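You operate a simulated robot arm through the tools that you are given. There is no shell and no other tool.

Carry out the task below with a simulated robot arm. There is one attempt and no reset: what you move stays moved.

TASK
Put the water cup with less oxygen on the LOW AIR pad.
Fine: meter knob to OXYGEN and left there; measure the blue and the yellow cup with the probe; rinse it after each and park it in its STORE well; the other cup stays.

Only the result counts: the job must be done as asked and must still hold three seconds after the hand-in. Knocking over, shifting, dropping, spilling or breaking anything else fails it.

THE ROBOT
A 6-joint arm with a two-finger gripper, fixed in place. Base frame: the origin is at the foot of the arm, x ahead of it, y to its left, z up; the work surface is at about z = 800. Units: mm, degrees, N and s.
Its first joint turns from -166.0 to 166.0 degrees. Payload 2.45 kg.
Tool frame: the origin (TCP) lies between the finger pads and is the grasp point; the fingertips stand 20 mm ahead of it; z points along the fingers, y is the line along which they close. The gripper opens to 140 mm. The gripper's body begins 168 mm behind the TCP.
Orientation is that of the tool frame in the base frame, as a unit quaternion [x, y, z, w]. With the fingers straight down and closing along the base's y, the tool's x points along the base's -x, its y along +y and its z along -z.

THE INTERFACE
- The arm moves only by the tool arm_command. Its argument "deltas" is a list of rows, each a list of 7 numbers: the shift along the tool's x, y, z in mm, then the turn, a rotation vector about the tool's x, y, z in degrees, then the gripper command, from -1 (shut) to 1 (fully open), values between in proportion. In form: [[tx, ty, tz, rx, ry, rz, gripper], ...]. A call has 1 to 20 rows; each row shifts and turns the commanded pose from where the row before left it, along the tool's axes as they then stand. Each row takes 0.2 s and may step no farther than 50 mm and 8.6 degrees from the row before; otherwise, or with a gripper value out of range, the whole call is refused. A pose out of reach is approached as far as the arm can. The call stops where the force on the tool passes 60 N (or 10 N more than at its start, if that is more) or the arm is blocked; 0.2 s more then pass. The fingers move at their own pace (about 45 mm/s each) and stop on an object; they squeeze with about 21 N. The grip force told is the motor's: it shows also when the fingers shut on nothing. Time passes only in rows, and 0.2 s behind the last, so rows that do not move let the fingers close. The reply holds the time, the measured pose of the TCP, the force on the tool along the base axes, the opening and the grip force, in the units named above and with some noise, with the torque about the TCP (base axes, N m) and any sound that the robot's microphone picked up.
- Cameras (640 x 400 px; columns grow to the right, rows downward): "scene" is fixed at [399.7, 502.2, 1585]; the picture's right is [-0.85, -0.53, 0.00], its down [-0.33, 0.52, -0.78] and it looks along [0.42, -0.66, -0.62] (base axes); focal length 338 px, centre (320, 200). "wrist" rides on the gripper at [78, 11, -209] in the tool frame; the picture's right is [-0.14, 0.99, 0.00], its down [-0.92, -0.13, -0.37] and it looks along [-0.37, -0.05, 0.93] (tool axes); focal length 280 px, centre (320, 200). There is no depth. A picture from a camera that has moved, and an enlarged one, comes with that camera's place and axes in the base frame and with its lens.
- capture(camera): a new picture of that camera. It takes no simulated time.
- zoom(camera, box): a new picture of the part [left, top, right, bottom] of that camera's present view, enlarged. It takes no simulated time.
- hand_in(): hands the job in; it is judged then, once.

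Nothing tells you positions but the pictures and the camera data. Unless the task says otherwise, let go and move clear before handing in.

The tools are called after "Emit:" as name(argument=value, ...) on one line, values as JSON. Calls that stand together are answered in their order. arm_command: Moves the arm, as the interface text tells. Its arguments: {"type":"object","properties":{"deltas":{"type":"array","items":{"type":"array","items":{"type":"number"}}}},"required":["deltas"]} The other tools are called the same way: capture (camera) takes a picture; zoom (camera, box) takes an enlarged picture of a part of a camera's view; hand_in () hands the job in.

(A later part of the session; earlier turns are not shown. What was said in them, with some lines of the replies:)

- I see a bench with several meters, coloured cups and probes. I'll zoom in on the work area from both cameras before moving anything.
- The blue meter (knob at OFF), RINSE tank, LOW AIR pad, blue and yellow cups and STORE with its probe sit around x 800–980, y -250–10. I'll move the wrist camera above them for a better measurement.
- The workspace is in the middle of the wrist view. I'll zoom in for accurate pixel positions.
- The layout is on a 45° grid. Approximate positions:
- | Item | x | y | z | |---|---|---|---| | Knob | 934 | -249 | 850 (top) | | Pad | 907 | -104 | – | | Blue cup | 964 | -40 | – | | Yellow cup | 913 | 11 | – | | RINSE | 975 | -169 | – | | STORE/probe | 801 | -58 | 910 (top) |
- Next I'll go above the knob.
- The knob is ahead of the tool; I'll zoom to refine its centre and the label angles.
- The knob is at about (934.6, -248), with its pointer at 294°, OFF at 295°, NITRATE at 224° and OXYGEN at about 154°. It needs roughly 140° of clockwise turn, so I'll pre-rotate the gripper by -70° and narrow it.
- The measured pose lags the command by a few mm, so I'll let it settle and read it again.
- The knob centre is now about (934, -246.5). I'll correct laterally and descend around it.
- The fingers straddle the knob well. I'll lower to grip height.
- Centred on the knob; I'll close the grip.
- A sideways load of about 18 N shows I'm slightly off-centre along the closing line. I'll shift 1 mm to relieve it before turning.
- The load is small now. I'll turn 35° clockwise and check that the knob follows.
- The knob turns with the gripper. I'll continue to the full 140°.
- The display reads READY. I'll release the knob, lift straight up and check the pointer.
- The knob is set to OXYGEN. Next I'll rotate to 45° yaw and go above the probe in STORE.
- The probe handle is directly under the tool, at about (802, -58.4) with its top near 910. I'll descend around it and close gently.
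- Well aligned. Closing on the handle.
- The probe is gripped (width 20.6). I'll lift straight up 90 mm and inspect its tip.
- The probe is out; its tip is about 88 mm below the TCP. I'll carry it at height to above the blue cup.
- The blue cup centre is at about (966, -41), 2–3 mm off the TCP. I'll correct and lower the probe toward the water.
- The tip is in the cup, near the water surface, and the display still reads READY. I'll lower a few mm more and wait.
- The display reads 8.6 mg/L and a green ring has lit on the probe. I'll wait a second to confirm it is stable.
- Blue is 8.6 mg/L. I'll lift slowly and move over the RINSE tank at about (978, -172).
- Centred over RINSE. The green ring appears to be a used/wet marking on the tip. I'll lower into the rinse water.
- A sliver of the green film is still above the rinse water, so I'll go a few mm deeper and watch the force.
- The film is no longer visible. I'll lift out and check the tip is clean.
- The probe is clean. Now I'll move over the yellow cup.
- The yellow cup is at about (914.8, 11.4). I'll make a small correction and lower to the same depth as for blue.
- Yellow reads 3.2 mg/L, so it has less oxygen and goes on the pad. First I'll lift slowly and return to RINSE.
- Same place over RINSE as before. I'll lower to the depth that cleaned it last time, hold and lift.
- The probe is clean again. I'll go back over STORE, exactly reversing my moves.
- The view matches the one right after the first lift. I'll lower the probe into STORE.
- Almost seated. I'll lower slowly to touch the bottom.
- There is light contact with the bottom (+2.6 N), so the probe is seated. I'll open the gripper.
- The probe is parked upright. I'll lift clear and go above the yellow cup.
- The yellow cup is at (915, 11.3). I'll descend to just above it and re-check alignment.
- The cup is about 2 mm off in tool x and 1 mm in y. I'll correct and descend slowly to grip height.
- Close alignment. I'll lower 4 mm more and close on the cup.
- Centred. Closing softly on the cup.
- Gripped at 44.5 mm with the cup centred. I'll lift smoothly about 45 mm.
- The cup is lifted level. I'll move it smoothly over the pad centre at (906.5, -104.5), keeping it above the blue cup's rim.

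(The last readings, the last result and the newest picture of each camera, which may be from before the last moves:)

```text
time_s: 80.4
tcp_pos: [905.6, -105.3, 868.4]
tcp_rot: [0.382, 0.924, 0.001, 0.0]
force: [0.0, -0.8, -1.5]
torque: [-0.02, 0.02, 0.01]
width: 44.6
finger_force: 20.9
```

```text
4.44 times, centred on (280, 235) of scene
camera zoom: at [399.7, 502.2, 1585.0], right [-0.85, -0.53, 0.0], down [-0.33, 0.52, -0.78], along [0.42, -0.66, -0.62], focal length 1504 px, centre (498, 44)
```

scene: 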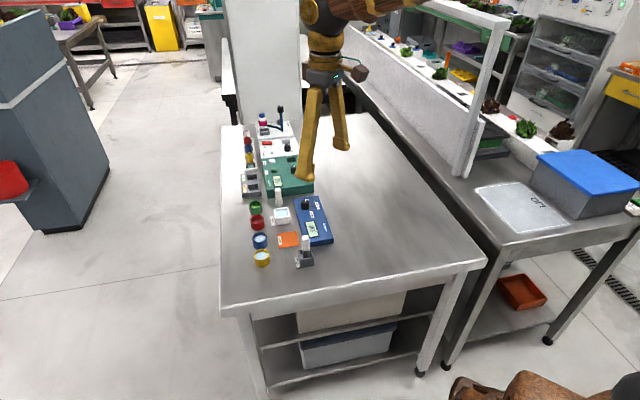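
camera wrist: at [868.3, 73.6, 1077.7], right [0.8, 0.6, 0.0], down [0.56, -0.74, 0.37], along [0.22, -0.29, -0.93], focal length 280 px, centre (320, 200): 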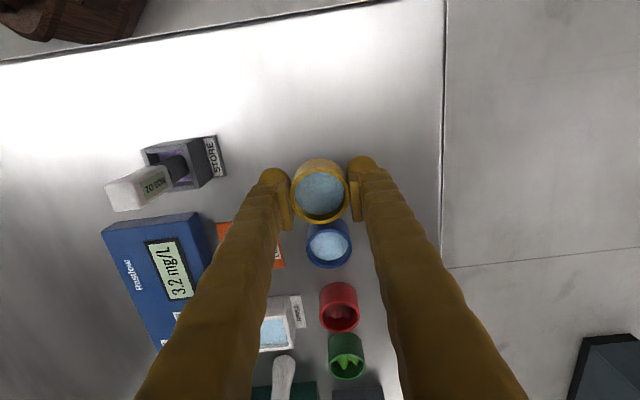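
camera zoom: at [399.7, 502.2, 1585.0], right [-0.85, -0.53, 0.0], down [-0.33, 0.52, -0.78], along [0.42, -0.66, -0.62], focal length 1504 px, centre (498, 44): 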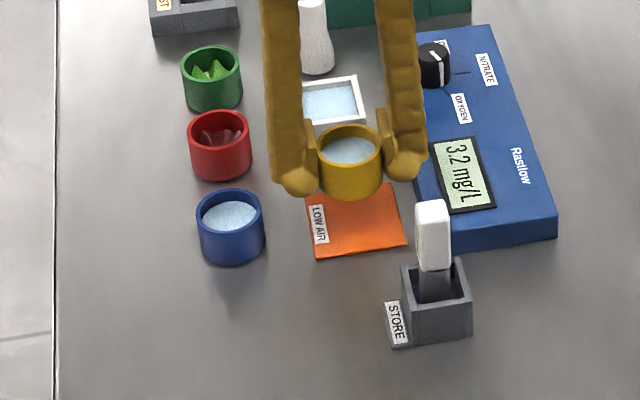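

The pad centre measures (906.5, -105.5) and the cup is right over it. The meter's edge leaves little room for the outer finger, so I'll shift 3 mm away from it and lower slowly.

Emit:
arm_command(deltas=[[0, 1, 1, 0, 0, 0, -1], [0, 2, 3, 0, 0, 0, -1], [0, 0, 5, 0, 0, 0, -1], [0, 0, 6, 0, 0, 0, -1], [0, 0, 6, 0, 0, 0, -1], [0, 0, 6, 0, 0, 0, -1], [0, 0, 5, 0, 0, 0, -1], [0, 0, 4, 0, 0, 0, -1], [0, 0, 2, 0, 0, 0, -1], [0, 0, 1, 0, 0, 0, -1], [0, 0, 0, 0, 0, 0, -1], [0, 0, 0, 0, 0, 0, -1]])

Emit:
zoom(camera="wrist", box=[220, 110, 420, 250])

Emit:
zoom(camera="scene", box=[260, 205, 330, 260])

```text
time_s: 83.0
tcp_pos: [907.3, -102.0, 829.2]
tcp_rot: [0.382, 0.924, 0.0, 0.0]
force: [0.5, -0.7, -1.0]
torque: [0.03, -0.01, -0.03]
width: 44.6
finger_force: 21.3
```

```text
2.86 times, centred on (320, 180) of wrist
camera zoom: at [860.7, -39.0, 1039.0], right [0.8, 0.6, 0.0], down [0.56, -0.74, 0.37], along [0.22, -0.29, -0.93], focal length 801 px, centre (320, 257)
```

zoom: 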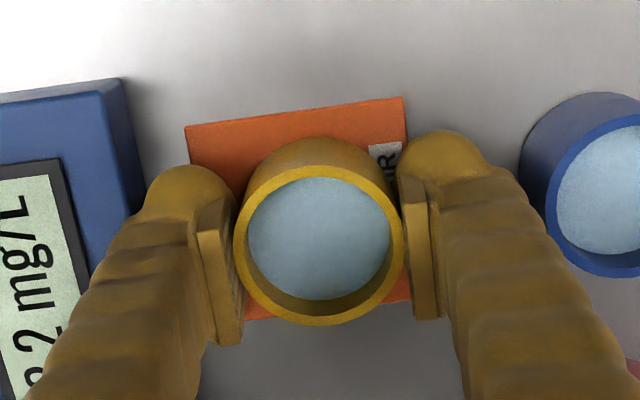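

```text
7.27 times, centred on (295, 232) of scene
camera zoom: at [399.7, 502.2, 1585.0], right [-0.85, -0.53, 0.0], down [-0.33, 0.52, -0.78], along [0.42, -0.66, -0.62], focal length 2462 px, centre (502, -36)
```

zoom: 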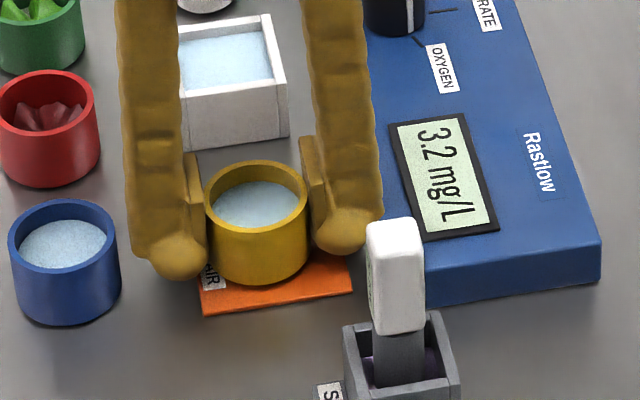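

The cup is just above the pad and the finger clears the meter. I'll lower in 1 mm steps until there is light contact.

Emit:
arm_command(deltas=[[0, 0, 1, 0, 0, 0, -1], [0, 0, 1, 0, 0, 0, -1], [0, 0, 1, 0, 0, 0, -1], [0, 0, 0, 0, 0, 0, -1], [0, 0, 0, 0, 0, 0, -1]])

Emit:
arm_command(deltas=[[0, 0, 0.6, 0, 0, 0, -1], [0, 0, 0.5, 0, 0, 0, -1], [0, 0, 0, 0, 0, 0, -1], [0, 0, 0, 0, 0, 0, -1]])

```text
time_s: 84.2
tcp_pos: [908.4, -102.7, 826.7]
tcp_rot: [0.382, 0.924, 0.0, 0.001]
force: [2.5, -2.5, 15.1]
torque: [-0.04, 0.0, 0.03]
width: 44.5
finger_force: 20.7
```

```text
time_s: 85.2
tcp_pos: [908.1, -101.1, 824.2]
tcp_rot: [0.382, 0.924, -0.001, 0.0]
force: [-1.4, -1.0, 16.3]
torque: [0.02, 0.06, 0.0]
width: 44.7
finger_force: 21.3
```

The cup is seated on the pad (about 15 N). I'll open just enough to release it, then check.

Emit:
arm_command(deltas=[[0, 0, -0.8, 0, 0, 0, -1], [0, 0, 0, 0, 0, 0, -0.34], [0, 0, 0, 0, 0, 0, -0.3], [0, 0, 0, 0, 0, 0, -0.28], [0, 0, 0, 0, 0, 0, -0.28], [0, 0, 0, 0, 0, 0, -0.28]])

Emit:
zoom(camera="wrist", box=[220, 110, 420, 250])

Emit:
zoom(camera="scene", box=[260, 205, 330, 260])

```text
time_s: 86.6
tcp_pos: [908.4, -102.7, 825.6]
tcp_rot: [0.381, 0.924, -0.001, -0.001]
force: [-0.2, -0.4, -0.2]
torque: [0.01, 0.0, 0.0]
width: 50.4
finger_force: 0.1
```

```text
2.86 times, centred on (320, 180) of wrist
camera zoom: at [861.2, -39.0, 1035.4], right [0.8, 0.6, 0.0], down [0.56, -0.74, 0.37], along [0.22, -0.29, -0.93], focal length 801 px, centre (320, 257)
```

zoom: 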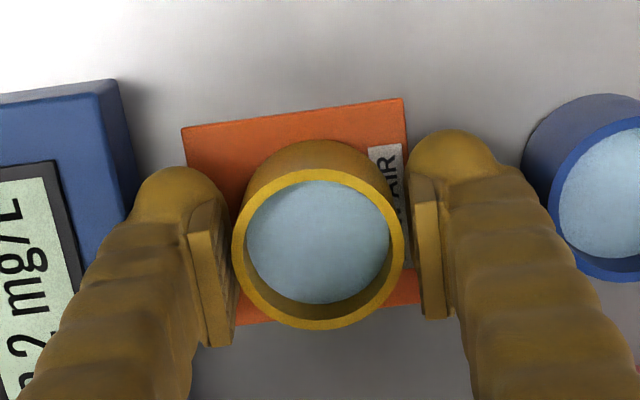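

```text
7.27 times, centred on (295, 232) of scene
camera zoom: at [399.7, 502.2, 1585.0], right [-0.85, -0.53, 0.0], down [-0.33, 0.52, -0.78], along [0.42, -0.66, -0.62], focal length 2462 px, centre (502, -36)
```

zoom: 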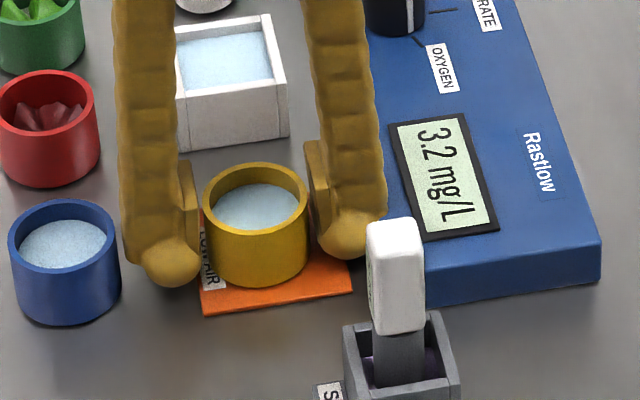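

Released with clear gaps on both sides. I'll lift straight up.

Emit:
arm_command(deltas=[[0, 0, 0, 0, 0, 0, -0.25], [0, 0, -4, 0, 0, 0, -0.25], [0, 0, -8, 0, 0, 0, -0.25], [0, 0, -12, 0, 0, 0, -0.25], [0, 0, -20, 0, 0, 0, -0.25], [0, 0, -30, 0, 0, 0, -0.25], [0, 0, -40, 0, 0, 0, -0.25], [0, 0, -40, 0, 0, 0, -0.25], [0, 0, -20, 0, 0, 0, -0.25], [0, 0, 0, 0, 0, 0, -0.25], [0, 0, 0, 0, 0, 0, -0.25]])

Emit:
zoom(camera="wrist", box=[220, 80, 420, 220])

Emit:
zoom(camera="scene", box=[230, 180, 350, 280])

```text
time_s: 89.0
tcp_pos: [908.7, -101.2, 1000.4]
tcp_rot: [0.382, 0.924, -0.001, 0.0]
force: [-0.1, 0.7, -0.1]
torque: [0.0, -0.01, -0.01]
width: 52.5
finger_force: 0.1
```

```text
2.86 times, centred on (320, 150) of wrist
camera zoom: at [860.9, -38.5, 1210.0], right [0.8, 0.6, 0.0], down [0.56, -0.74, 0.37], along [0.22, -0.29, -0.93], focal length 801 px, centre (320, 343)
```

zoom: 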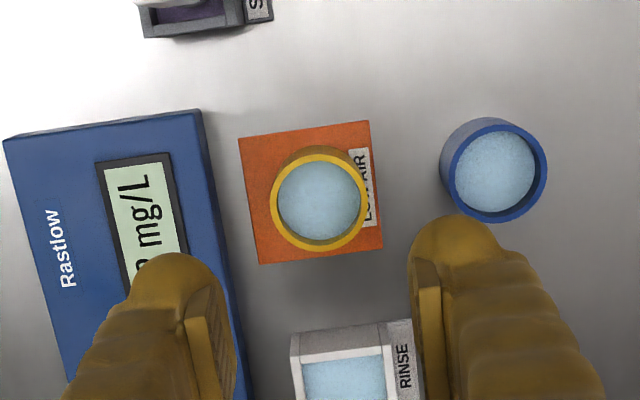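

```text
4.00 times, centred on (290, 230) of scene
camera zoom: at [399.7, 502.2, 1585.0], right [-0.85, -0.53, 0.0], down [-0.33, 0.52, -0.78], along [0.42, -0.66, -0.62], focal length 1354 px, centre (440, 80)
```

zoom: 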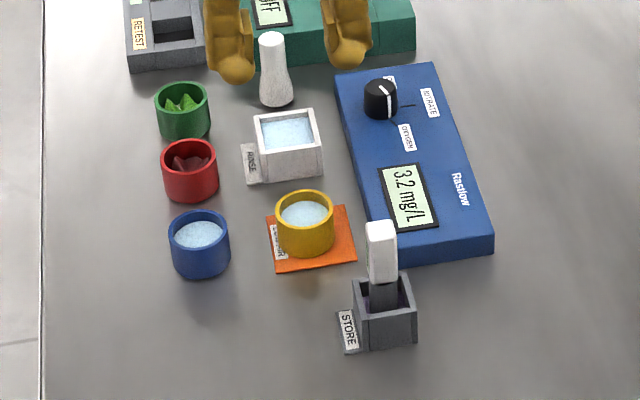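

The yellow cup stands within the LOW AIR pad, the blue cup is untouched, the knob is on OXYGEN and the clean probe is in STORE. I'll back off a little and take a last look.

Emit:
arm_command(deltas=[[0, 0, -40, 0, 0, 0, 0], [0, 0, -40, 0, 0, 0, 0], [0, 0, -30, 0, 0, 0, 0], [0, 0, 0, 0, 0, 0, 0], [0, 0, 0, 0, 0, 0, 0]])

Emit:
zoom(camera="scene", box=[230, 100, 350, 280])

```text
time_s: 90.2
tcp_pos: [908.1, -103.0, 1111.6]
tcp_rot: [0.383, 0.924, 0.0, 0.0]
force: [-1.4, 0.9, -0.2]
torque: [-0.01, 0.01, 0.03]
width: 70.0
finger_force: 0.2
```

```text
2.22 times, centred on (290, 190) of scene
camera zoom: at [399.7, 502.2, 1585.0], right [-0.85, -0.53, 0.0], down [-0.33, 0.52, -0.78], along [0.42, -0.66, -0.62], focal length 752 px, centre (387, 222)
```

zoom: 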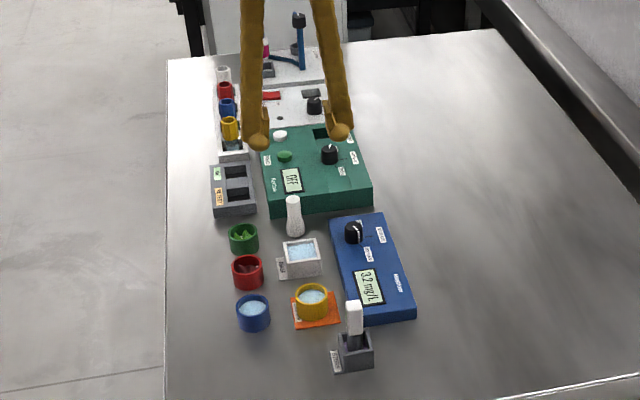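

Everything is in place and nothing else has moved, so I'm handing in.

Emit:
hand_in()

```text
The job is handed in.
```

The yellow cup had less oxygen (3.2 mg/L, against 8.6 mg/L in the blue cup), so it is now on the LOW AIR pad. I've handed the job in, but no verdict came back.

- **Meter:** the knob is on OXYGEN and was left there.
- **Probe:** I rinsed it after each cup, and the green film on the tip was gone both times. It is parked upright in its STORE well.
- **Other items:** the blue cup stayed in its place. In the last pictures nothing else looked moved or spilled.
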